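You operate a simulated robot arm through the tools that you are given. There is no shell and no other tool.

The job below is to be done with a simulated robot arm. You get a single attempt, and the scene is never put back.

JOB
Put the two small boxes that the parts card names in the tool bench's orange tray.
Fine: they are in the tool bench's middle drawer; shut it again.

Only the result counts: the job must be done as asked and must still hold three seconds after the hand-in. Knocking over, shifting, dropping, spilling or breaking anything else fails it.

ROBOT AND FRAMES
A 6-joint arm with a two-finger gripper, fixed in place. Base frame: the origin is on the floor under the middle of its stand, x ahead of it, y to its left, z up; the work surface is at about z = 0.86. Readings come in m, rad, newtons and seconds.
It reaches about 1.572 m from its shoulder. Its first joint turns from -2.897 to 2.897 rad. Payload 2.45 kg.
The TCP is the grasp point between the finger pads, 0.02 m short of the fingertips. In the tool frame z runs along the fingers and y along their closing line. The gripper opens to 0.14 m; its body begins 0.168 m behind the TCP.
Orientation is that of the tool frame in the base frame, as [roll, pitch, yaw] about the fixed x, y, z axes, in that order (R = Rz(yaw) Ry(pitch) Rx(roll)). With the fingers straight down and closing along the base's y, the tool's x points along the base's -x, its y along +y and its z along -z.

CONTROLS
- The arm moves only by the tool jog_arm. Its argument "increments" is one flat list of numbers, 6 for each row, row after row: the shift along the base's x, y, z in units of 400 mm (1.0 is 400 mm), then the turn, a rotation vector about the base's x, y, z in units of 120 degrees (1.0 is 120 degrees). In form: [tx, ty, tz, ax, ay, az, tx, ty, tz, ax, ay, az, ...]. A call has 1 to 20 rows; each row is the pose to reach, as a shift and turn from the pose commanded when the call began. "fingers" is the gripper command, from -1 (fully open) to 1 (shut), values between in proportion, set as the call begins (left out, the last holds). A call with a number of a shift or a turn outside -1 to 1 is refused whole. Each row takes 0.2 s and may step no farther than 0.05 m and 0.15 rad from the row before; otherwise, or with a gripper value out of range, the whole call is refused. A pose out of reach is approached as far as the arm can. The call stops where the force on the tool passes 40 N (or 10 N more than at its start, if that is more) or the arm is blocked; 0.2 s more then pass. Each finger travels about 0.045 m/s and halts on what it meets, pressing with about 22 N; the grip force reading is that of the motor and also rises with nothing between the fingers. The clock runs only during rows and for 0.2 s after the last one: add rows that repeat a pose to give the fingers time. It gives the time, the measured TCP pose, the force on the tool (base axes), the opening and the grip force at its end, in the units of the frame above (readings bear some noise), with the torque about the TCP (base axes, N m) and any sound that the robot's microphone picked up.
- Cameras (640 x 400 px; columns grow to the right, rows downward): "scene" is fixed at [0.3884, -0.5064, 1.2419]; the picture's right is [1.00, -0.09, 0.00], its down [-0.03, -0.30, -0.95] and it looks along [0.08, 0.95, -0.30] (base axes); focal length 364 px, centre (320, 200). "wrist" rides on the gripper at [0.078, 0.011, -0.209] in the tool frame; the picture's right is [-0.14, 0.99, 0.00], its down [-0.92, -0.13, -0.37] and it looks along [-0.37, -0.05, 0.93] (tool axes); focal length 280 px, centre (320, 200). There is no depth. A picture from a camera that has moved, and an enlarged one, comes with that camera's place and axes in the base frame and with its lens. The place of the scene camera against the robot may be out by one fixed shift of up to 0.018 m in any direction.
- capture(camera): a new picture of that camera. No time passes.
- zoom(camera, box): a new picture of the part [left, top, right, bottom] of that camera's present view, enlarged. No time passes.
- job_done(): hands the job in; it is judged then, once.

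Nothing tells you positions but the pictures and the camera data. Unless the task says otherwise, let go and move clear before handing in.

The tools are called as a command line: name --argument value ..., lists and objects as JSON in quotes. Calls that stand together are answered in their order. jog_arm: Moves the arm, as the interface text tells. Its arguments: {"type":"object","properties":{"increments":{"type":"array"},"fingers":{"type":"number"}},"required":["increments"]} The other tools are called the same way: capture (camera) takes a picture; zoom (camera, box) takes an enlarged picture of a part of a camera's view; job_done () hands the job in.

At the start:

```text
time: 0.0
ee_pos: [0.4449, 0.5023, 1.0662]
orientation: [3.14, 0.0, -3.141]
wrist_force: [-0.1, 0.6, 0.0]
torque: [-0.01, -0.01, -0.01]
opening: 0.1397
grasp_force: 0.1
```

scene: 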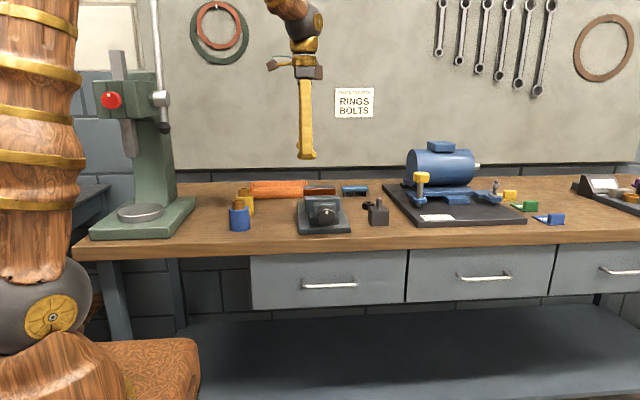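
wrist: 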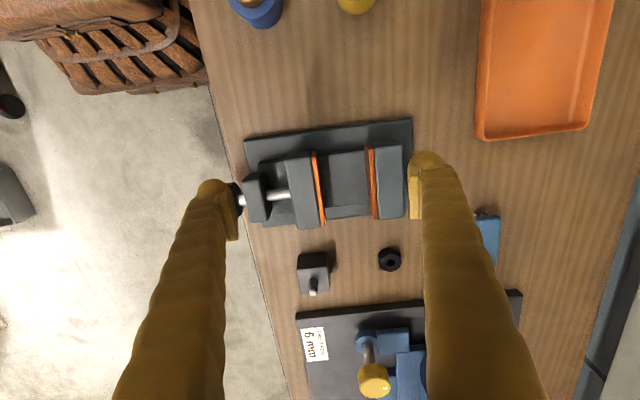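

I see a bench with three drawers, a parts card on the wall reading "RINGS / BOLTS", and an orange tray behind the vise. I'll look closer at the card, drawers and tray before moving.

zoom --camera "scene" --box '[320, 80, 390, 124]'

zoom --camera "scene" --box '[230, 160, 430, 320]'

zoom --camera "scene" --box '[380, 140, 640, 320]'

```text
9.09 times, centred on (355, 102) of scene
camera zoom: at [0.3884, -0.5064, 1.2419], right [1.0, -0.09, 0.0], down [-0.03, -0.3, -0.95], along [0.08, 0.95, -0.3], focal length 3308 px, centre (2, 1091)
```

zoom: 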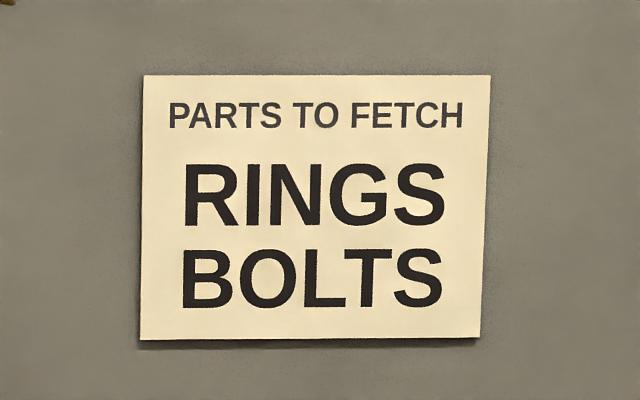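

```text
2.50 times, centred on (330, 240) of scene
camera zoom: at [0.3884, -0.5064, 1.2419], right [1.0, -0.09, 0.0], down [-0.03, -0.3, -0.95], along [0.08, 0.95, -0.3], focal length 910 px, centre (295, 100)
```

zoom: 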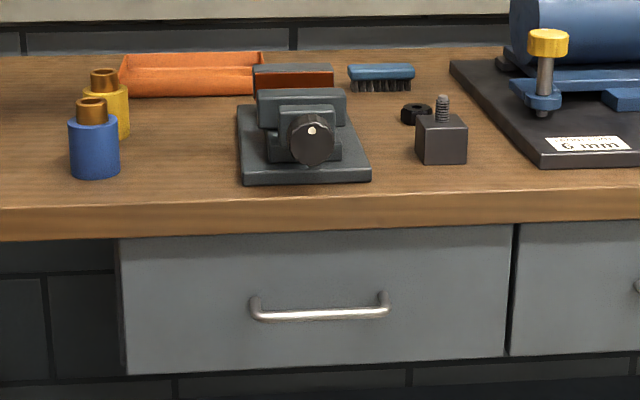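

```text
2.22 times, centred on (510, 230) of scene
camera zoom: at [0.3884, -0.5064, 1.2419], right [1.0, -0.09, 0.0], down [-0.03, -0.3, -0.95], along [0.08, 0.95, -0.3], focal length 808 px, centre (-102, 133)
```

zoom: 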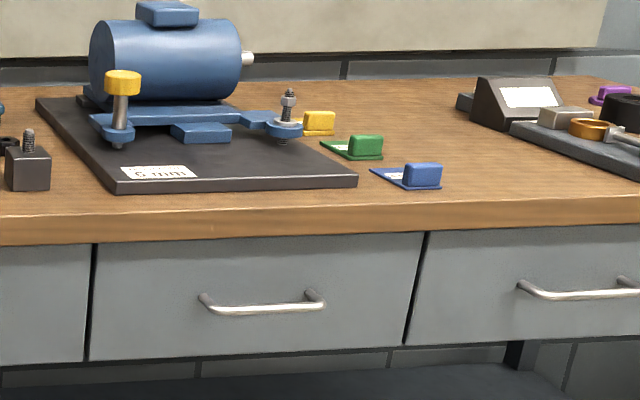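

The card names RINGS and BOLTS. The middle drawer's handle looks to be about (0.91, 0.34, 0.74), and the orange tray's centre about (0.35, 0.80). I'll first lift and move in front of the bench with the fingers still down, then look from the wrist camera.

jog_arm --increments '[0, 0, 0.1, 0, 0, 0, 0, 0, 0.2, 0, 0, 0, 0, 0, 0.3, 0, 0, 0, 0.084, -0.083, 0.3, 0, 0, 0, 0.168, -0.167, 0.3, 0, 0, 0, 0.253, -0.25, 0.3, 0, 0, 0, 0.337, -0.333, 0.3, 0, 0, 0, 0.422, -0.416, 0.3, 0, 0, 0, 0.506, -0.5, 0.3, 0, 0, 0, 0.59, -0.583, 0.3, 0, 0, 0, 0.675, -0.667, 0.3, 0, 0, 0, 0.76, -0.75, 0.3, 0, 0, 0]'

capture --camera "wrist"

capture --camera "scene"

```text
time: 2.6
ee_pos: [0.7505, 0.2027, 1.1861]
orientation: [3.139, 0.0, -3.14]
wrist_force: [0.1, -0.3, -0.3]
torque: [0.0, 0.03, 0.0]
opening: 0.1402
grasp_force: 0.0
```

```text
taken
camera wrist: at [0.6725, 0.2111, 1.3951], right [0.14, 0.99, 0.0], down [0.92, -0.13, 0.37], along [0.37, -0.05, -0.93], focal length 280 px, centre (320, 200)
```

wrist: 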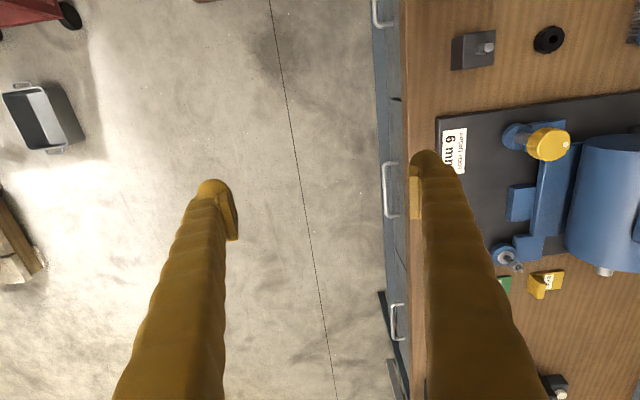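

```text
taken
```

scene: 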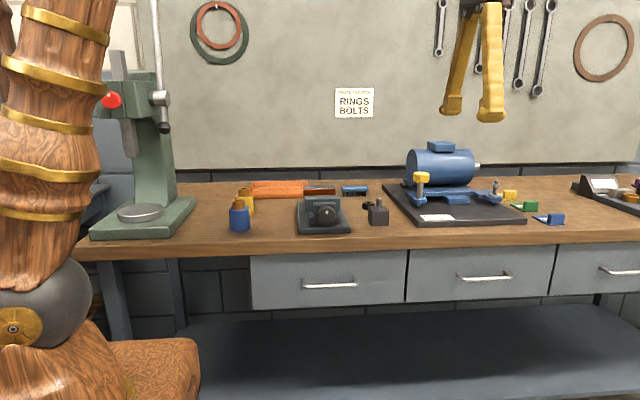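

The wrist view shows the handles projecting in front of the bench edge. I'll enlarge the middle drawer's handle to measure it.

zoom --camera "wrist" --box '[360, 80, 456, 320]'

zoom --camera "wrist" --box '[360, 150, 440, 230]'

zoom --camera "scene" --box '[400, 230, 560, 310]'

```text
1.67 times, centred on (408, 200) of wrist
camera zoom: at [0.6725, 0.2111, 1.3951], right [0.14, 0.99, 0.0], down [0.92, -0.13, 0.37], along [0.37, -0.05, -0.93], focal length 467 px, centre (173, 200)
```

zoom: 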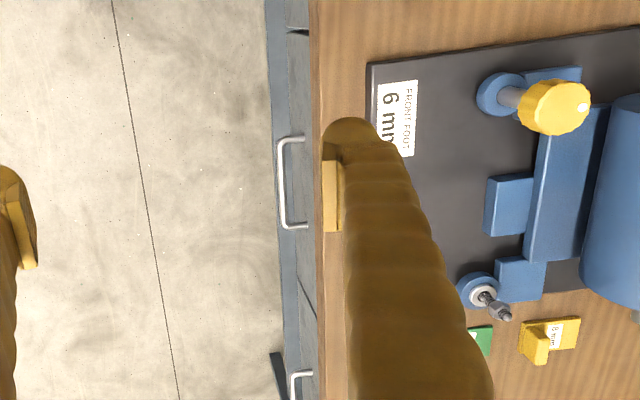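

```text
5.00 times, centred on (400, 190) of wrist
camera zoom: at [0.6725, 0.2111, 1.3951], right [0.14, 0.99, 0.0], down [0.92, -0.13, 0.37], along [0.37, -0.05, -0.93], focal length 1402 px, centre (-80, 250)
```

zoom: 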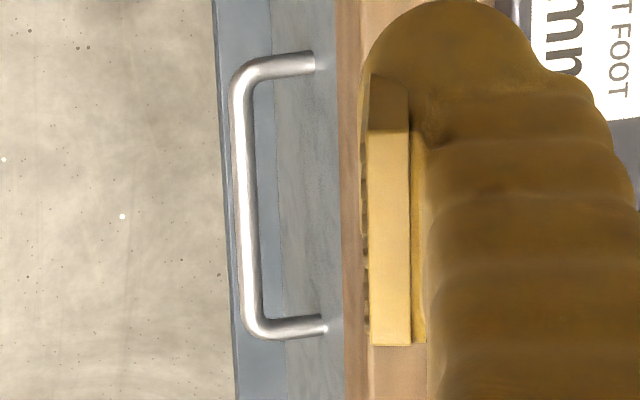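

```text
4.00 times, centred on (480, 270) of scene
camera zoom: at [0.3884, -0.5064, 1.2419], right [1.0, -0.09, 0.0], down [-0.03, -0.3, -0.95], along [0.08, 0.95, -0.3], focal length 1455 px, centre (-320, -80)
```

zoom: 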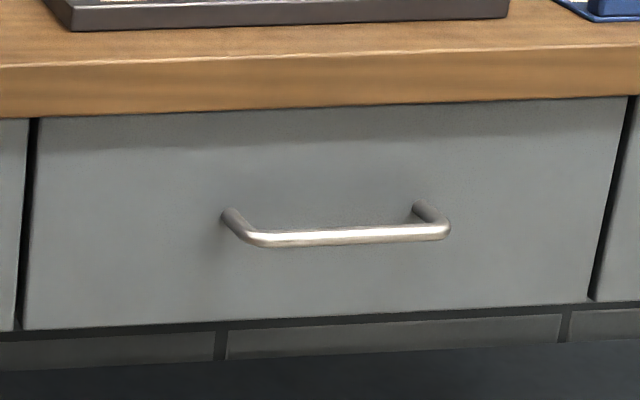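

The middle handle's bar appears to be at about (0.937, 0.341, 0.733), running along x and standing about 38 mm off the drawer face. I'll turn the gripper to point toward +y with the fingers closing vertically, staying clear in front of the bench, and partly close the fingers.

jog_arm --increments '[0.039, -0.021, -0.039, 0.0625, 0, 0, 0.078, -0.042, -0.078, 0.125, 0, 0, 0.118, -0.062, -0.116, 0.1875, 0, 0, 0.157, -0.083, -0.155, 0.25, 0, 0, 0.196, -0.104, -0.194, 0.3125, 0, 0, 0.235, -0.125, -0.232, 0.375, 0, 0, 0.274, -0.146, -0.271, 0.4375, 0, 0, 0.313, -0.167, -0.31, 0.5, 0, 0, 0.352, -0.188, -0.349, 0.5625, 0, 0, 0.392, -0.208, -0.388, 0.625, 0, 0, 0.431, -0.229, -0.426, 0.6875, 0, 0, 0.47, -0.25, -0.465, 0.75, 0, 0]' --fingers 0.0

capture --camera "wrist"

capture --camera "scene"

```text
time: 5.2
ee_pos: [0.9382, 0.1022, 1.001]
orientation: [1.567, 0.003, 3.14]
wrist_force: [0.4, -0.1, -0.1]
torque: [-0.12, -0.01, -0.04]
opening: 0.0699
grasp_force: 0.1
```

```text
taken
camera wrist: at [0.86, -0.1076, 1.0115], right [0.13, 0.0, 0.99], down [0.92, -0.37, -0.13], along [0.37, 0.93, -0.05], focal length 280 px, centre (320, 200)
```

wrist: 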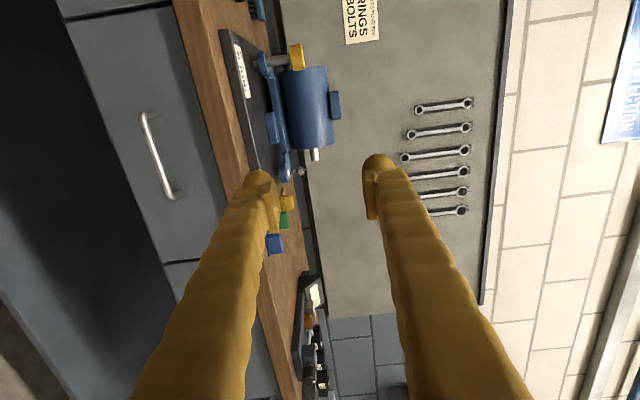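

```text
taken
```

scene: 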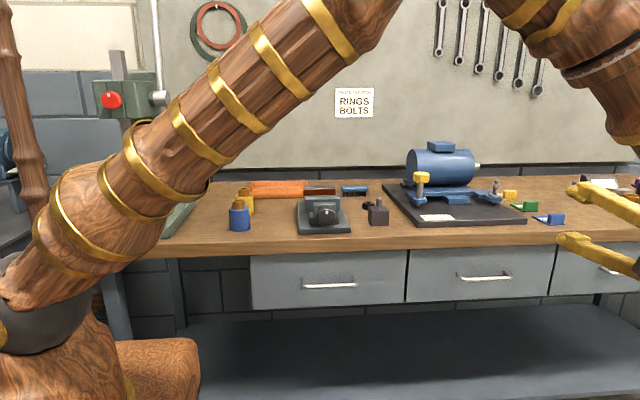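

The gripper now points at the bench, and the handle is visible to the wrist camera. I'll enlarge it to fix its height.

zoom --camera "wrist" --box '[110, 100, 206, 220]'

```text
3.33 times, centred on (158, 160) of wrist
camera zoom: at [0.86, -0.1076, 1.0115], right [0.13, 0.0, 0.99], down [0.92, -0.37, -0.13], along [0.37, 0.93, -0.05], focal length 935 px, centre (860, 333)
```

zoom: 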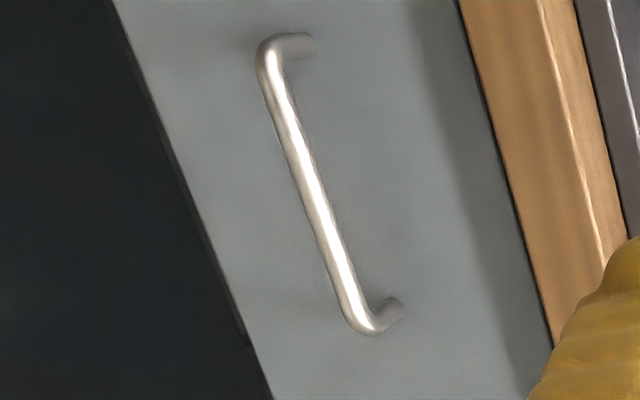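

The handle triangulates to roughly (0.935, 0.341, 0.734). I'll descend in front of it, then approach most of the way before a check.

jog_arm --increments '[0, 0, -0.111, 0, 0, 0, 0, 0, -0.222, 0, 0, 0, 0, 0, -0.333, 0, 0, 0, 0, 0, -0.444, 0, 0, 0, 0, 0, -0.555, 0, 0, 0, 0, 0, -0.665, 0, 0, 0, 0, 0.1, -0.665, 0, 0, 0, 0, 0.2, -0.665, 0, 0, 0, 0, 0.3, -0.665, 0, 0, 0, 0, 0.4, -0.665, 0, 0, 0]'

capture --camera "wrist"

capture --camera "scene"

```text
time: 7.4
ee_pos: [0.9353, 0.2613, 0.7366]
orientation: [1.572, 0.001, 3.141]
wrist_force: [-0.2, 0.3, -0.7]
torque: [0.02, -0.02, 0.04]
opening: 0.0697
grasp_force: 0.2
```

```text
taken
camera wrist: at [0.8568, 0.0526, 0.7471], right [0.14, 0.0, 0.99], down [0.92, -0.37, -0.13], along [0.37, 0.93, -0.05], focal length 280 px, centre (320, 200)
```

wrist: 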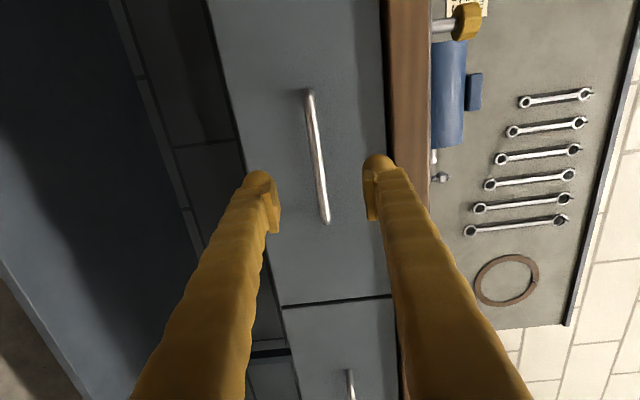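

```text
taken
```

scene: 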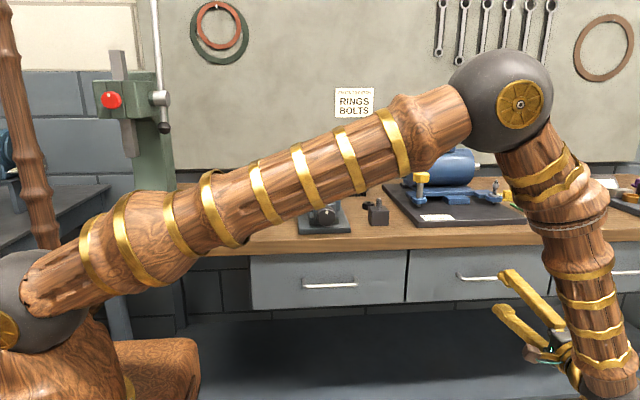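

The bar sits right between the fingers at z ≈ 0.734. I'll advance the last 8 cm around it, then close.

jog_arm --increments '[0, 0.05, -0.005, 0, 0, 0, 0, 0.1, -0.005, 0, 0, 0, 0, 0.15, -0.005, 0, 0, 0, 0, 0.2, -0.005, 0, 0, 0]'

capture --camera "wrist"

```text
time: 8.4
ee_pos: [0.9364, 0.3424, 0.7315]
orientation: [1.568, 0.002, 3.141]
wrist_force: [-0.1, 0.0, -0.4]
torque: [0.03, 0.02, 0.0]
opening: 0.07
grasp_force: 0.1
```

```text
taken
camera wrist: at [0.8585, 0.1321, 0.7427], right [0.14, 0.0, 0.99], down [0.92, -0.37, -0.13], along [0.37, 0.93, -0.05], focal length 280 px, centre (320, 200)
```

wrist: 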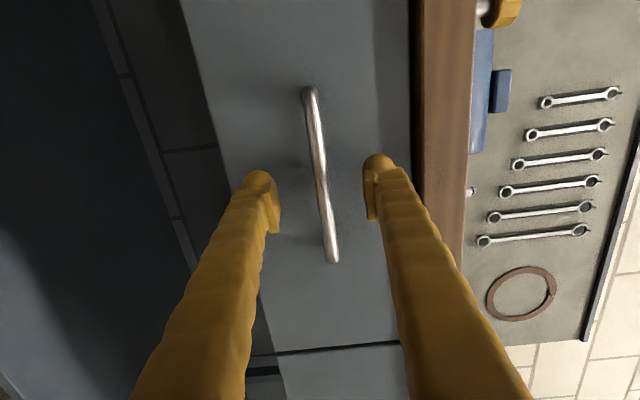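

The bar is between the fingers, so I'm closing on it while holding position.

jog_arm --increments '[0, 0, 0, 0, 0, 0, 0, 0, 0, 0, 0, 0, 0, 0, 0, 0, 0, 0, 0, 0, 0, 0, 0, 0, 0, 0, 0, 0, 0, 0]' --fingers 1

capture --camera "wrist"

```text
time: 9.8
ee_pos: [0.9365, 0.3426, 0.7343]
orientation: [1.567, 0.002, -3.14]
wrist_force: [-6.8, -0.8, 10.3]
torque: [0.0, 0.31, 0.03]
opening: 0.0074
grasp_force: 35.1
stopped in row 5: the force on the tool passed its limit at 42 N (the readings are from after the stop); the commanded pose is now the measured one
```

```text
taken
camera wrist: at [0.8588, 0.1322, 0.7449], right [0.13, 0.0, 0.99], down [0.92, -0.37, -0.13], along [0.36, 0.93, -0.05], focal length 280 px, centre (320, 200)
```

wrist: 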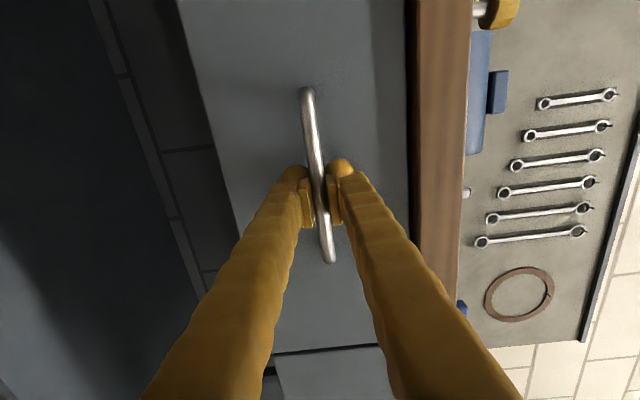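

The handle is gripped (opening 7 mm). I'll pull slowly toward -y and watch the force.

jog_arm --increments '[0, -0.02, 0, 0, 0, 0, 0, -0.05, 0, 0, 0, 0, 0, -0.09, 0, 0, 0, 0, 0, -0.13, 0, 0, 0, 0, 0, -0.17, 0, 0, 0, 0, 0, -0.21, 0, 0, 0, 0, 0, -0.25, 0, 0, 0, 0]'

capture --camera "wrist"

capture --camera "scene"

```text
time: 11.4
ee_pos: [0.9365, 0.2405, 0.735]
orientation: [1.569, 0.003, 3.139]
wrist_force: [18.9, -0.5, 17.9]
torque: [0.02, 0.4, -0.62]
opening: 0.0074
grasp_force: 35.9
```

```text
taken
camera wrist: at [0.8583, 0.0315, 0.7449], right [0.13, 0.0, 0.99], down [0.92, -0.37, -0.13], along [0.37, 0.93, -0.05], focal length 280 px, centre (320, 200)
```

wrist: 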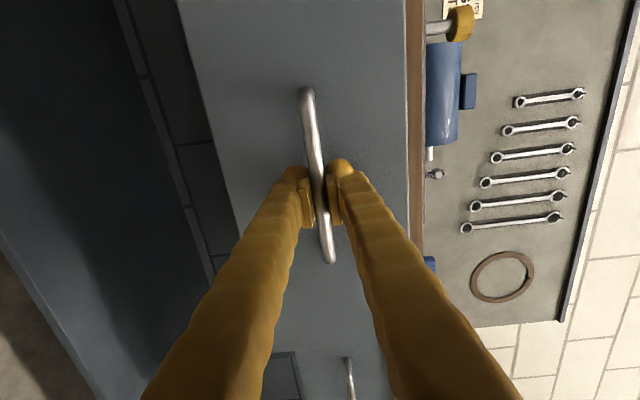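

```text
taken
```

scene: 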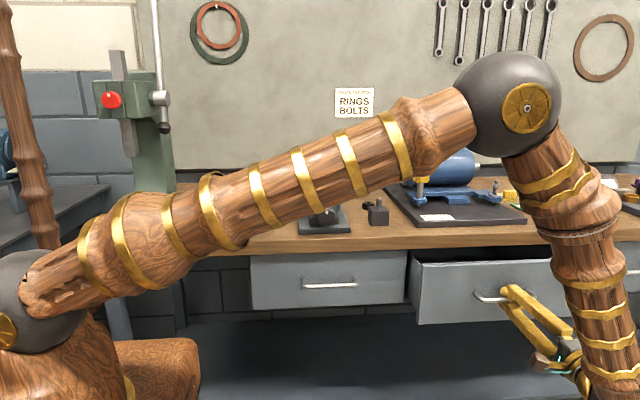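

The drawer is sliding out smoothly, 0.10 m so far. I'll keep pulling with a tiny shift to relieve the sideways load.

jog_arm --increments '[0.003, -0.02, 0.002, 0, 0, 0, 0.004, -0.06, 0.003, 0, 0, 0, 0.004, -0.1, 0.003, 0, 0, 0, 0.004, -0.14, 0.003, 0, 0, 0, 0.004, -0.18, 0.003, 0, 0, 0, 0.004, -0.22, 0.003, 0, 0, 0, 0.004, -0.26, 0.003, 0, 0, 0, 0.004, -0.3, 0.003, 0, 0, 0, 0.004, -0.34, 0.003, 0, 0, 0]'

capture --camera "scene"

```text
time: 13.4
ee_pos: [0.938, 0.1047, 0.7359]
orientation: [1.57, 0.003, 3.141]
wrist_force: [15.6, -0.3, -16.4]
torque: [-0.01, 0.28, -1.02]
opening: 0.0072
grasp_force: 35.5
```

```text
taken
```

scene: 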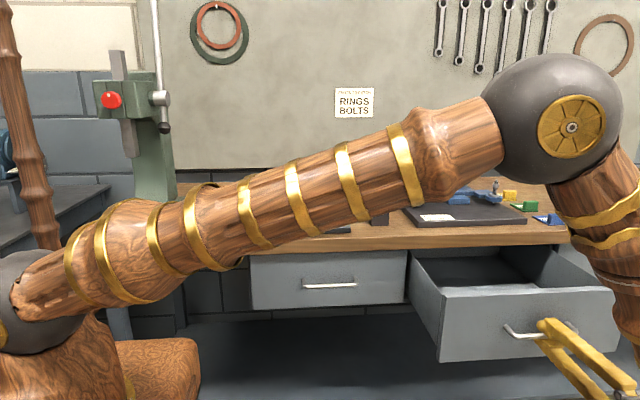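

The drawer is open about 0.24 m. I'll zoom to see inside before deciding how far to go.

zoom --camera "scene" --box '[400, 220, 640, 370]'

jog_arm --increments '[0.001, -0.03, -0.002, 0, 0, 0, 0.001, -0.06, -0.002, 0, 0, 0, 0.001, -0.09, -0.002, 0, 0, 0, 0.001, -0.12, -0.002, 0, 0, 0, 0.001, -0.15, -0.002, 0, 0, 0]'

capture --camera "scene"

```text
2.67 times, centred on (520, 295) of scene
camera zoom: at [0.3884, -0.5064, 1.2419], right [1.0, -0.09, 0.0], down [-0.03, -0.3, -0.95], along [0.08, 0.95, -0.3], focal length 970 px, centre (-213, -53)
```

zoom: 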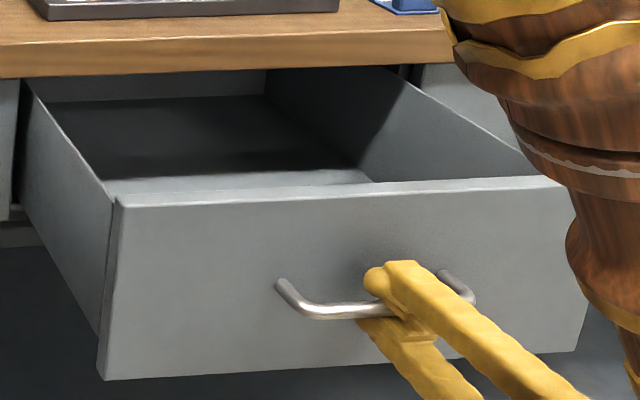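

```text
time: 14.6
ee_pos: [0.9386, 0.0449, 0.7359]
orientation: [1.568, 0.004, -3.14]
wrist_force: [-17.3, -1.0, 1.5]
torque: [0.06, 0.26, -0.39]
opening: 0.0072
grasp_force: 35.6
```

```text
taken
```

scene: 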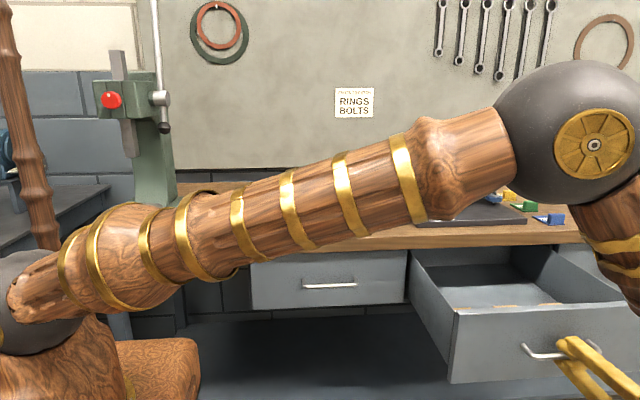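

Open 0.30 m now. I'll zoom to see the drawer's contents.

zoom --camera "scene" --box '[400, 220, 640, 370]'

capture --camera "wrist"

```text
2.67 times, centred on (520, 295) of scene
camera zoom: at [0.3884, -0.5064, 1.2419], right [1.0, -0.09, 0.0], down [-0.03, -0.3, -0.95], along [0.08, 0.95, -0.3], focal length 970 px, centre (-213, -53)
```

zoom: 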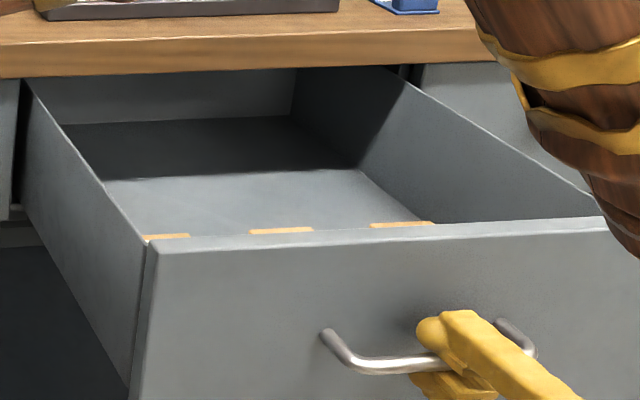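

```text
taken
camera wrist: at [0.8601, -0.1649, 0.745], right [0.13, 0.0, 0.99], down [0.92, -0.37, -0.13], along [0.36, 0.93, -0.05], focal length 280 px, centre (320, 200)
```

wrist: 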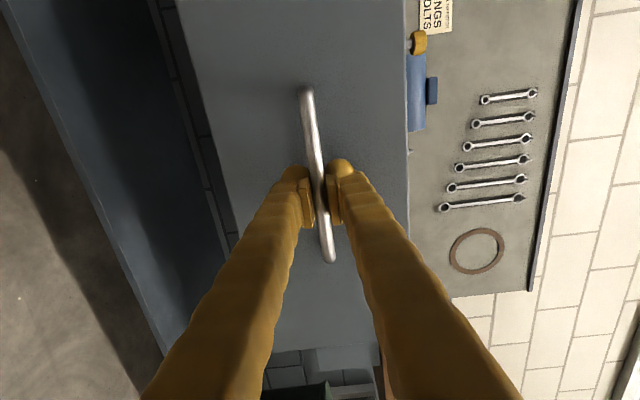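

Three tan boxes sit near the drawer's front wall. I'll release the handle, back off, and rise so the wrist camera can look down into the drawer.

jog_arm --increments '[0, 0, 0, 0, 0, 0, 0, 0, 0, 0, 0, 0, 0, 0, 0, 0, 0, 0, 0, 0, 0, 0, 0, 0]' --fingers 0.3

jog_arm --increments '[0, -0.1, 0, 0, 0, 0, 0, -0.2, 0, 0, 0, 0, 0, -0.2, 0.12, 0, 0, 0, 0, -0.2, 0.24, 0, 0, 0, 0, -0.2, 0.36, 0, 0, 0, 0, -0.2, 0.48, 0, 0, 0, 0, -0.2, 0.6, 0, 0, 0, 0, -0.2, 0.72, 0, 0, 0]'

capture --camera "wrist"

```text
time: 15.6
ee_pos: [0.9391, 0.0457, 0.7356]
orientation: [1.568, 0.004, 3.141]
wrist_force: [-0.7, -0.4, 0.4]
torque: [0.0, 0.03, -0.04]
opening: 0.0489
grasp_force: 0.0
```

```text
time: 17.4
ee_pos: [0.9394, -0.0342, 1.0244]
orientation: [1.567, 0.003, -3.14]
wrist_force: [-0.8, 0.6, 0.1]
torque: [0.07, 0.0, 0.02]
opening: 0.0488
grasp_force: 0.1
```

```text
taken
camera wrist: at [0.8605, -0.2444, 1.0343], right [0.13, 0.0, 0.99], down [0.92, -0.37, -0.13], along [0.36, 0.93, -0.05], focal length 280 px, centre (320, 200)
```

wrist: 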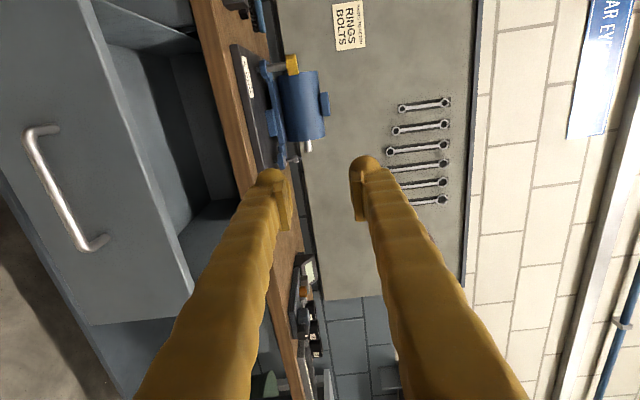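

Now I'll rotate back to fingers-down above the open drawer to look in.

jog_arm --increments '[-0.029, 0.032, 0.06, -0.0625, 0, 0, -0.058, 0.065, 0.12, -0.125, 0, 0, -0.087, 0.097, 0.18, -0.1875, 0, 0, -0.116, 0.129, 0.225, -0.25, 0, 0, -0.145, 0.162, 0.225, -0.3125, 0, 0, -0.174, 0.194, 0.225, -0.375, 0, 0, -0.203, 0.226, 0.225, -0.4375, 0, 0, -0.232, 0.259, 0.225, -0.5, 0, 0, -0.261, 0.291, 0.225, -0.5625, 0, 0, -0.29, 0.323, 0.225, -0.625, 0, 0, -0.319, 0.356, 0.225, -0.6875, 0, 0, -0.348, 0.388, 0.225, -0.75, 0, 0]' --fingers -1

capture --camera "wrist"

capture --camera "scene"

```text
time: 20.0
ee_pos: [0.8008, 0.1203, 1.1127]
orientation: [3.138, 0.0, -3.138]
wrist_force: [0.3, 0.1, 0.1]
torque: [-0.04, -0.03, 0.03]
opening: 0.1401
grasp_force: 0.1
```

```text
taken
camera wrist: at [0.722, 0.1304, 1.3224], right [0.13, 0.99, 0.0], down [0.92, -0.13, 0.37], along [0.36, -0.05, -0.93], focal length 280 px, centre (320, 200)
```

wrist: 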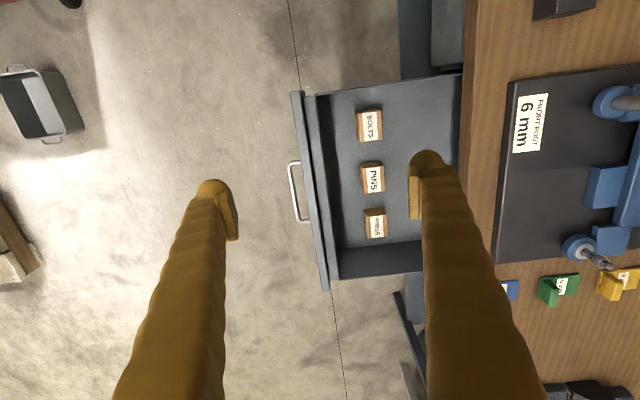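

```text
taken
```

scene: 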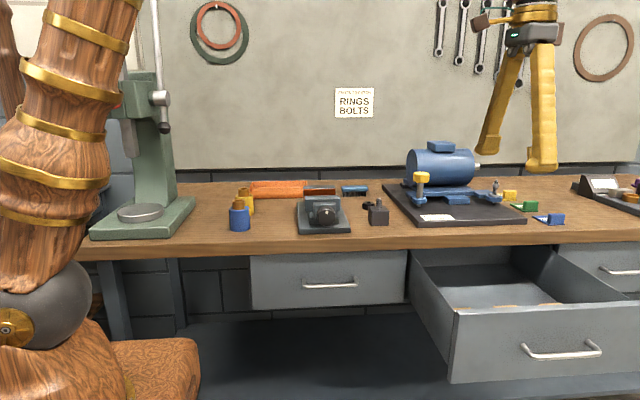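

I see boxes in the drawer labelled BOLTS, PINS and a third one. I'll enlarge to read them.

zoom --camera "wrist" --box '[340, 90, 420, 150]'

zoom --camera "wrist" --box '[340, 150, 420, 200]'

zoom --camera "wrist" --box '[340, 195, 420, 255]'

zoom --camera "wrist" --box '[280, 60, 500, 300]'

```text
6.67 times, centred on (380, 120) of wrist
camera zoom: at [0.722, 0.1304, 1.3224], right [0.13, 0.99, 0.0], down [0.92, -0.13, 0.37], along [0.36, -0.05, -0.93], focal length 1869 px, centre (-80, 733)
```

zoom: 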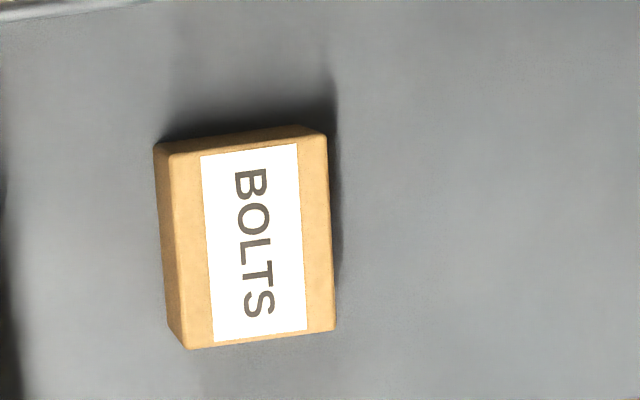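

```text
8.00 times, centred on (380, 175) of wrist
camera zoom: at [0.722, 0.1304, 1.3224], right [0.13, 0.99, 0.0], down [0.92, -0.13, 0.37], along [0.36, -0.05, -0.93], focal length 2243 px, centre (-160, 400)
```

zoom: 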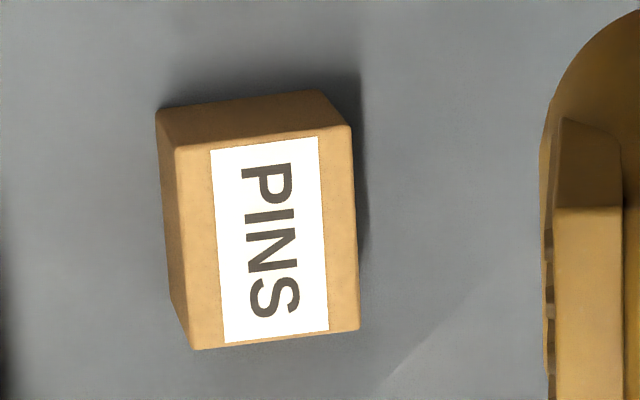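

```text
6.67 times, centred on (380, 225) of wrist
camera zoom: at [0.722, 0.1304, 1.3224], right [0.13, 0.99, 0.0], down [0.92, -0.13, 0.37], along [0.36, -0.05, -0.93], focal length 1869 px, centre (-80, 33)
```

zoom: 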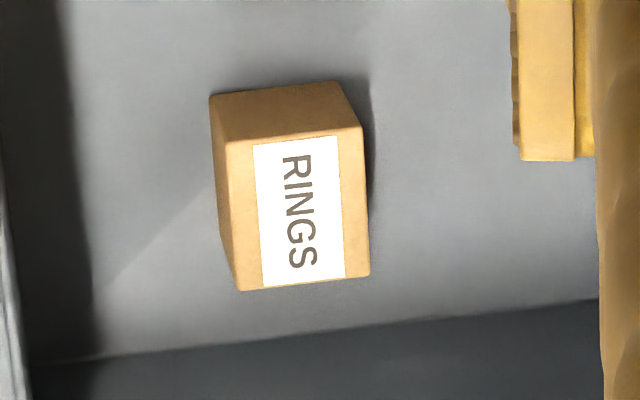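

```text
1.67 times, centred on (390, 180) of wrist
camera zoom: at [0.722, 0.1304, 1.3224], right [0.13, 0.99, 0.0], down [0.92, -0.13, 0.37], along [0.36, -0.05, -0.93], focal length 467 px, centre (203, 233)
```

zoom: 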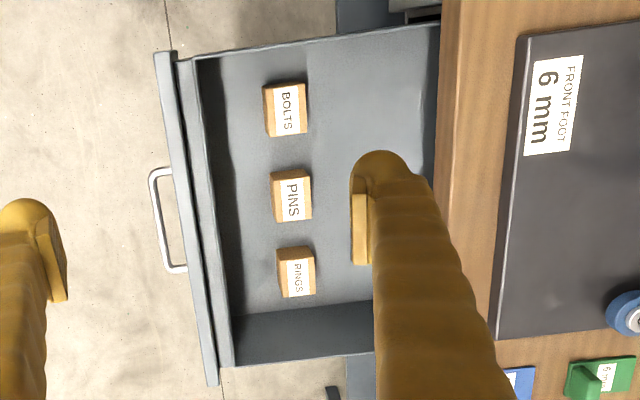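

The drawer holds BOLTS (≈0.81, 0.223), PINS (≈0.93, 0.223) and RINGS (≈1.05, 0.223), all squared to the drawer. I need BOLTS and RINGS, and I'll go over BOLTS first with a narrower opening and look again to fix its height.

jog_arm --increments '[0.005, 0.064, 0, 0, 0, 0, 0.01, 0.128, 0, 0, 0, 0, 0.02, 0.192, -0.05, 0, 0, 0, 0.03, 0.257, -0.15, 0, 0, 0, 0.03, 0.257, -0.25, 0, 0, 0, 0.03, 0.257, -0.35, 0, 0, 0, 0.03, 0.257, -0.46, 0, 0, 0]' --fingers -0.43

capture --camera "wrist"

zoom --camera "wrist" --box '[220, 100, 420, 225]'

capture --camera "scene"

```text
time: 21.6
ee_pos: [0.8117, 0.2243, 0.9296]
orientation: [3.137, 0.0, -3.137]
wrist_force: [0.2, -0.4, 0.8]
torque: [-0.02, -0.01, -0.01]
opening: 0.1001
grasp_force: 0.0
```

```text
taken
camera wrist: at [0.7332, 0.2336, 1.1389], right [0.13, 0.99, 0.0], down [0.92, -0.13, 0.37], along [0.37, -0.05, -0.93], focal length 280 px, centre (320, 200)
```

wrist: 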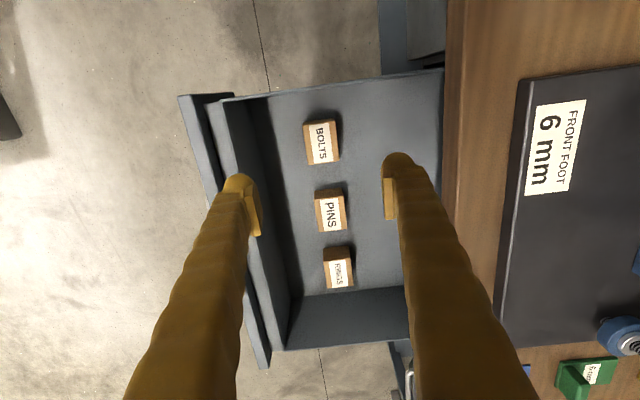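

```text
3.20 times, centred on (320, 162) of wrist
camera zoom: at [0.7332, 0.2336, 1.1389], right [0.13, 0.99, 0.0], down [0.92, -0.13, 0.37], along [0.37, -0.05, -0.93], focal length 897 px, centre (320, 320)
```

zoom: 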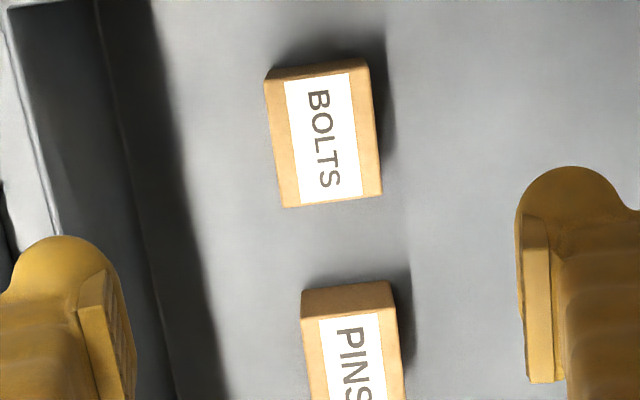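

```text
taken
```

scene: 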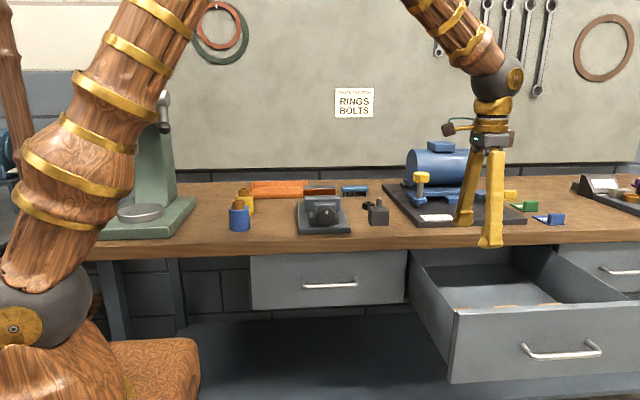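

BOLTS' top triangulates to about (0.811, 0.2275, 0.71). I'll descend partway, check alignment, then go down to grasp height.

jog_arm --increments '[-0.002, 0.011, -0.1, 0, 0, 0, -0.002, 0.011, -0.2, 0, 0, 0, -0.002, 0.011, -0.3, 0, 0, 0, -0.002, 0.011, -0.4, 0, 0, 0]'

capture --camera "wrist"

capture --camera "scene"

```text
time: 22.6
ee_pos: [0.8116, 0.2278, 0.7687]
orientation: [3.14, 0.001, -3.137]
wrist_force: [0.3, 0.1, -0.1]
torque: [0.0, -0.03, -0.01]
opening: 0.1
grasp_force: 0.1
```

```text
taken
camera wrist: at [0.7337, 0.2375, 0.9776], right [0.13, 0.99, 0.0], down [0.92, -0.13, 0.37], along [0.37, -0.05, -0.93], focal length 280 px, centre (320, 200)
```

wrist: 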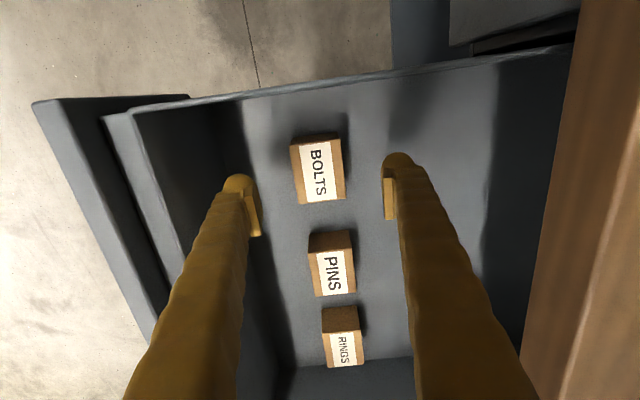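

```text
taken
```

scene: 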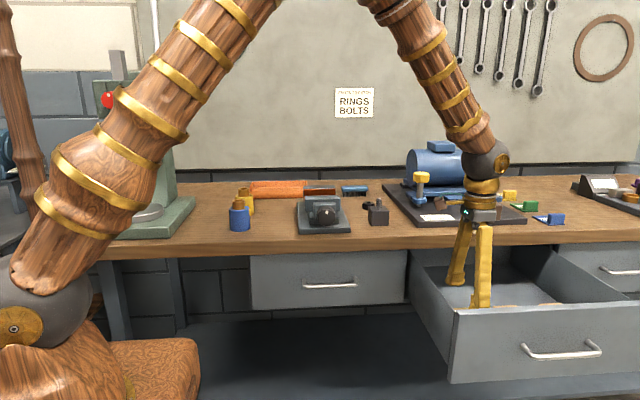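

The box sits centred between the fingers. Descending to z ≈ 0.70 and then closing.

jog_arm --increments '[-0.003, -0.001, -0.06, 0, 0, 0, -0.003, -0.001, -0.12, 0, 0, 0, -0.003, -0.001, -0.172, 0, 0, 0]'

capture --camera "wrist"

```text
time: 23.4
ee_pos: [0.8119, 0.2269, 0.6992]
orientation: [3.139, -0.001, -3.137]
wrist_force: [0.1, -0.5, 0.1]
torque: [-0.05, -0.05, 0.0]
opening: 0.0999
grasp_force: 0.1
```

```text
taken
camera wrist: at [0.7331, 0.2371, 0.9091], right [0.13, 0.99, 0.0], down [0.92, -0.13, 0.37], along [0.36, -0.05, -0.93], focal length 280 px, centre (320, 200)
```

wrist: 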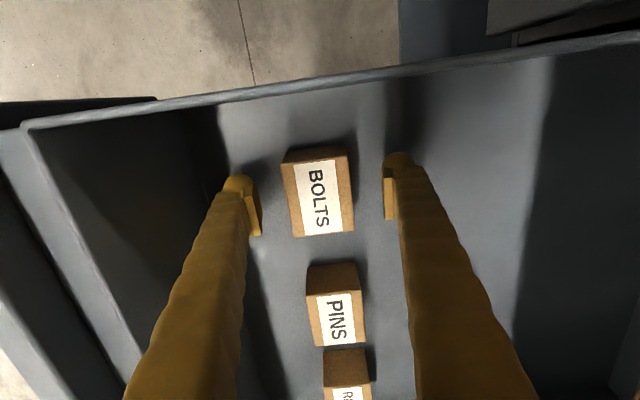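

The fingers straddle BOLTS cleanly. Closing now.

jog_arm --increments '[0, 0, 0, 0, 0, 0, 0, 0, 0, 0, 0, 0, 0, 0, 0, 0, 0, 0, 0, 0, 0, 0, 0, 0, 0, 0, 0, 0, 0, 0]' --fingers 1

capture --camera "wrist"

```text
time: 24.6
ee_pos: [0.8099, 0.2271, 0.6992]
orientation: [3.138, 0.0, -3.139]
wrist_force: [0.0, 0.1, -0.5]
torque: [-0.07, -0.01, 0.0]
opening: 0.0492
grasp_force: 21.8
```

```text
taken
camera wrist: at [0.7331, 0.2371, 0.9092], right [0.13, 0.99, 0.0], down [0.92, -0.13, 0.37], along [0.36, -0.05, -0.93], focal length 280 px, centre (320, 200)
```

wrist: 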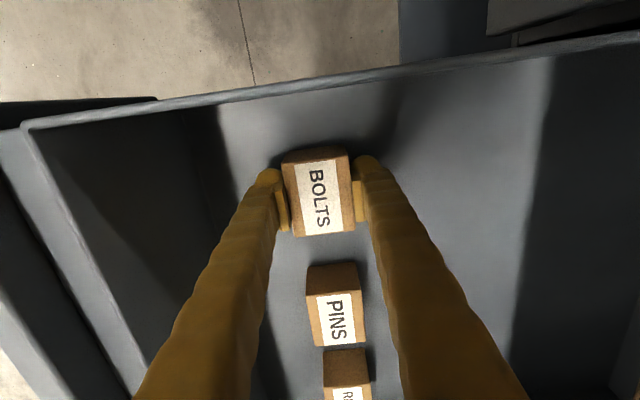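

BOLTS is held (opening 49 mm). Lifting straight up clear of the drawer.

jog_arm --increments '[0, 0, 0.05, 0, 0, 0, 0, 0, 0.15, 0, 0, 0, 0, 0, 0.25, 0, 0, 0, 0, 0, 0.35, 0, 0, 0, 0, 0, 0.45, 0, 0, 0, 0, 0, 0.55, 0, 0, 0, 0, 0, 0.65, 0, 0, 0, 0, 0, 0.75, 0, 0, 0, 0, 0, 0.85, 0, 0, 0, 0, 0, 0.95, 0, 0, 0, 0, 0, 1.0, 0, 0, 0]'

capture --camera "wrist"

capture --camera "scene"

```text
time: 27.0
ee_pos: [0.8092, 0.2277, 1.1015]
orientation: [3.139, -0.001, -3.137]
wrist_force: [0.0, 0.2, -3.5]
torque: [-0.01, 0.01, -0.03]
opening: 0.049
grasp_force: 22.3
```

```text
taken
camera wrist: at [0.7308, 0.2367, 1.3103], right [0.13, 0.99, 0.0], down [0.92, -0.13, 0.37], along [0.36, -0.05, -0.93], focal length 280 px, centre (320, 200)
```

wrist: 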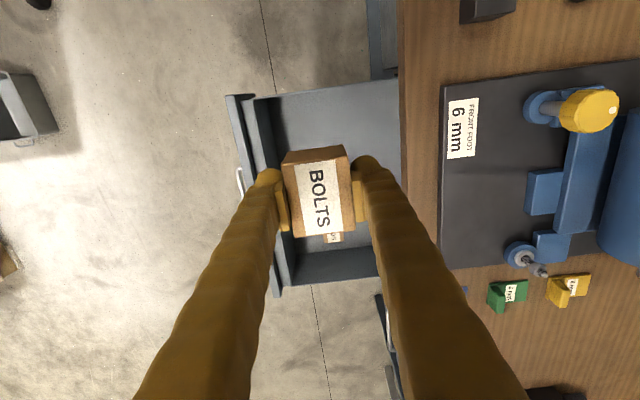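

```text
taken
```

scene: 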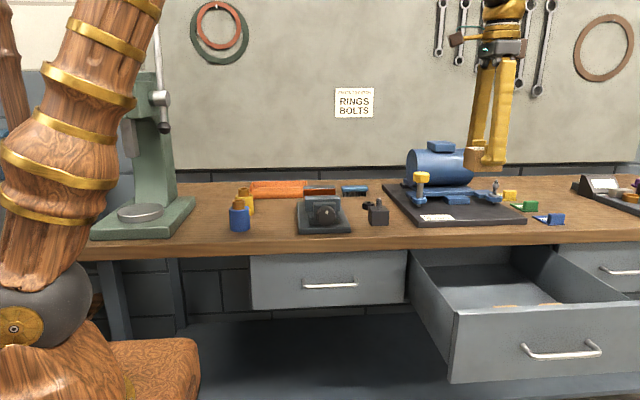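

BOLTS is clear of the drawer. Moving it across in front of the motor toward the tray side.

jog_arm --increments '[-0.09, 0.055, 0.05, 0, 0, 0, -0.18, 0.111, 0.05, 0, 0, 0, -0.27, 0.167, 0.05, 0, 0, 0, -0.36, 0.223, 0.05, 0, 0, 0, -0.45, 0.278, 0.05, 0, 0, 0, -0.54, 0.334, 0.05, 0, 0, 0, -0.63, 0.39, 0.05, 0, 0, 0, -0.72, 0.445, 0.05, 0, 0, 0, -0.81, 0.5, 0.05, 0, 0, 0, -0.9, 0.557, 0.05, 0, 0, 0]'

capture --camera "wrist"

capture --camera "scene"

```text
time: 29.2
ee_pos: [0.4512, 0.452, 1.12]
orientation: [3.138, 0.0, -3.139]
wrist_force: [0.0, 0.1, -2.0]
torque: [0.0, -0.04, -0.04]
opening: 0.0491
grasp_force: 21.8
```

```text
taken
camera wrist: at [0.3725, 0.461, 1.3293], right [0.13, 0.99, 0.0], down [0.92, -0.13, 0.37], along [0.36, -0.05, -0.93], focal length 280 px, centre (320, 200)
```

wrist: 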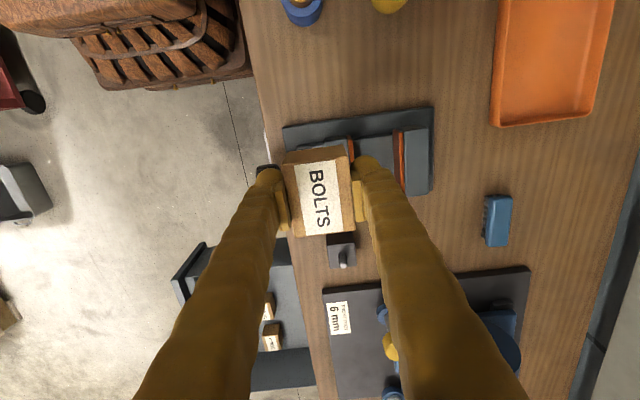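

```text
taken
```

scene: 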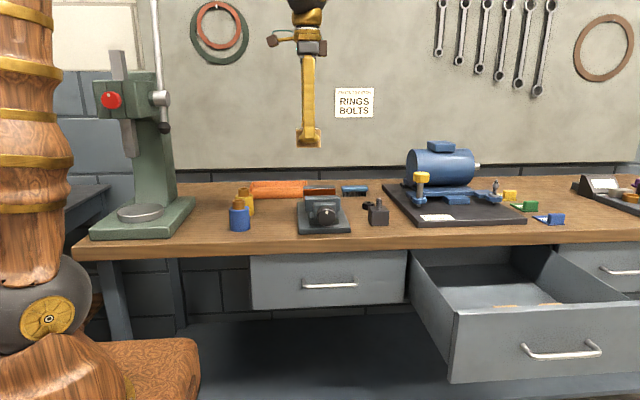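

The tray is ahead to the left; its rim spans roughly y 0.71–0.86, ending at x ≈ 0.46. Moving over it at height to look for its centre.

jog_arm --increments '[-0.03, 0.1, 0, 0, 0, 0, -0.06, 0.2, 0, 0, 0, 0, -0.09, 0.3, 0, 0, 0, 0, -0.12, 0.4, 0, 0, 0, 0, -0.15, 0.5, 0, 0, 0, 0, -0.18, 0.6, 0, 0, 0, 0, -0.21, 0.7, 0, 0, 0, 0, -0.25, 0.8, 0, 0, 0, 0]'

capture --camera "wrist"

capture --camera "scene"

```text
time: 31.0
ee_pos: [0.3504, 0.7708, 1.119]
orientation: [3.139, -0.001, -3.138]
wrist_force: [-0.3, -0.1, -2.1]
torque: [0.04, -0.01, -0.03]
opening: 0.0493
grasp_force: 21.6
```

```text
taken
camera wrist: at [0.2721, 0.7808, 1.3278], right [0.13, 0.99, 0.0], down [0.92, -0.13, 0.37], along [0.36, -0.05, -0.93], focal length 280 px, centre (320, 200)
```

wrist: 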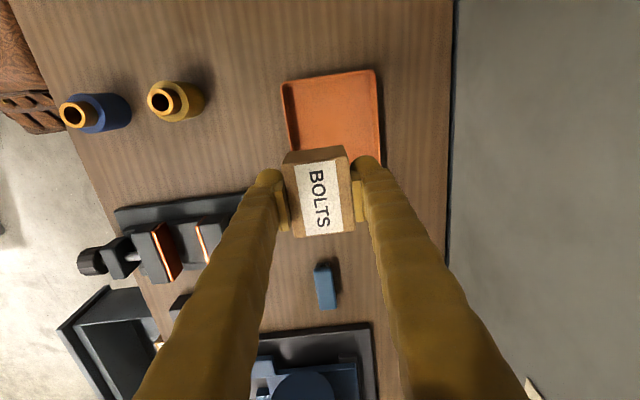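

```text
taken
```

scene: 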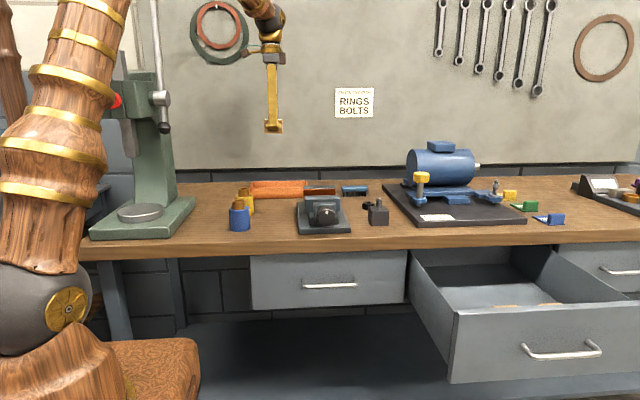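

The tray spans about x 0.257–0.46, y 0.72–0.862 (centre ≈ 0.358, 0.791). I'll put BOLTS in the low-x half at (0.31, 0.791), leaving the other half for RINGS; lowering to just above first.

jog_arm --increments '[-0.05, 0.026, -0.06, 0, 0, 0, -0.1, 0.0525, -0.12, 0, 0, 0, -0.1, 0.0525, -0.22, 0, 0, 0, -0.1, 0.0525, -0.32, 0, 0, 0, -0.1, 0.0525, -0.42, 0, 0, 0]'

capture --camera "wrist"

zoom --camera "scene" --box '[220, 120, 380, 220]'

```text
time: 32.2
ee_pos: [0.3104, 0.7907, 0.9521]
orientation: [3.137, -0.002, -3.139]
wrist_force: [0.3, -0.6, -2.1]
torque: [0.02, -0.03, -0.01]
opening: 0.0491
grasp_force: 22.1
```

```text
taken
camera wrist: at [0.2325, 0.7993, 1.161], right [0.13, 0.99, 0.0], down [0.92, -0.13, 0.37], along [0.36, -0.05, -0.93], focal length 280 px, centre (320, 200)
```

wrist: 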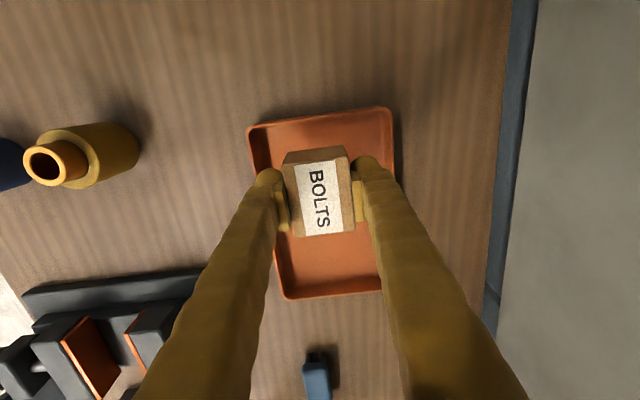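

```text
4.00 times, centred on (300, 170) of scene
camera zoom: at [0.3884, -0.5064, 1.2419], right [1.0, -0.09, 0.0], down [-0.03, -0.3, -0.95], along [0.08, 0.95, -0.3], focal length 1455 px, centre (400, 320)
```

zoom: 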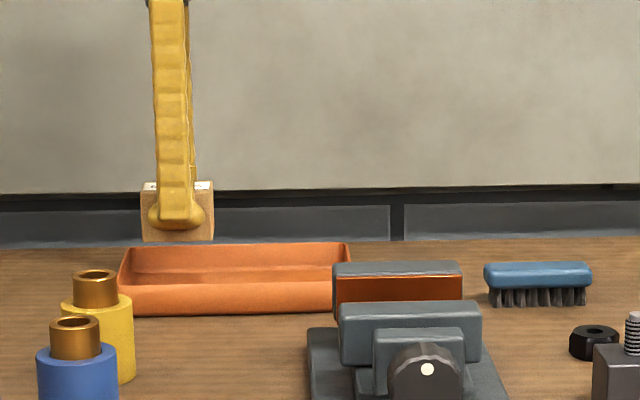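

BOLTS hangs centred above the low-x half of the tray with its underside about 31 mm below the TCP. Lowering in small steps until contact.

jog_arm --increments '[0, 0.006, -0.05, 0, 0, 0, 0, 0.006, -0.09, 0, 0, 0, 0, 0.006, -0.12, 0, 0, 0]'

zoom --camera "scene" --box '[220, 120, 380, 220]'

```text
time: 33.0
ee_pos: [0.3103, 0.7953, 0.9033]
orientation: [3.14, 0.0, -3.138]
wrist_force: [0.1, -0.3, -2.7]
torque: [-0.01, 0.0, 0.01]
opening: 0.0494
grasp_force: 21.7
```

```text
4.00 times, centred on (300, 170) of scene
camera zoom: at [0.3884, -0.5064, 1.2419], right [1.0, -0.09, 0.0], down [-0.03, -0.3, -0.95], along [0.08, 0.95, -0.3], focal length 1455 px, centre (400, 320)
```

zoom: 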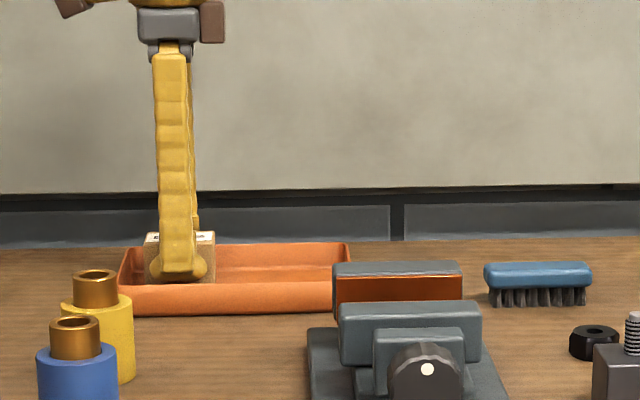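

jog_arm --increments '[0, 0, -0.005, 0, 0, 0, 0, 0, -0.01, 0, 0, 0]'

```text
time: 33.6
ee_pos: [0.3096, 0.7944, 0.8998]
orientation: [3.137, 0.001, -3.137]
wrist_force: [0.8, 0.5, -3.5]
torque: [0.0, 0.0, -0.02]
opening: 0.0493
grasp_force: 22.3
```

No contact yet at TCP z 0.90, so I'll keep stepping down 2 mm at a time.

jog_arm --increments '[0, 0, -0.005, 0, 0, 0, 0, 0, -0.005, 0, 0, 0]'

jog_arm --increments '[0, 0, -0.005, 0, 0, 0, 0, 0, -0.005, 0, 0, 0]'

```text
time: 34.2
ee_pos: [0.311, 0.7948, 0.8985]
orientation: [3.138, 0.0, -3.138]
wrist_force: [0.5, -1.5, 8.0]
torque: [-0.27, 0.02, 0.02]
opening: 0.049
grasp_force: 21.4
```

```text
time: 34.8
ee_pos: [0.3098, 0.7952, 0.8959]
orientation: [3.138, 0.0, -3.137]
wrist_force: [-0.6, -2.1, 20.2]
torque: [-0.13, 0.04, 0.02]
opening: 0.0493
grasp_force: 21.7
```

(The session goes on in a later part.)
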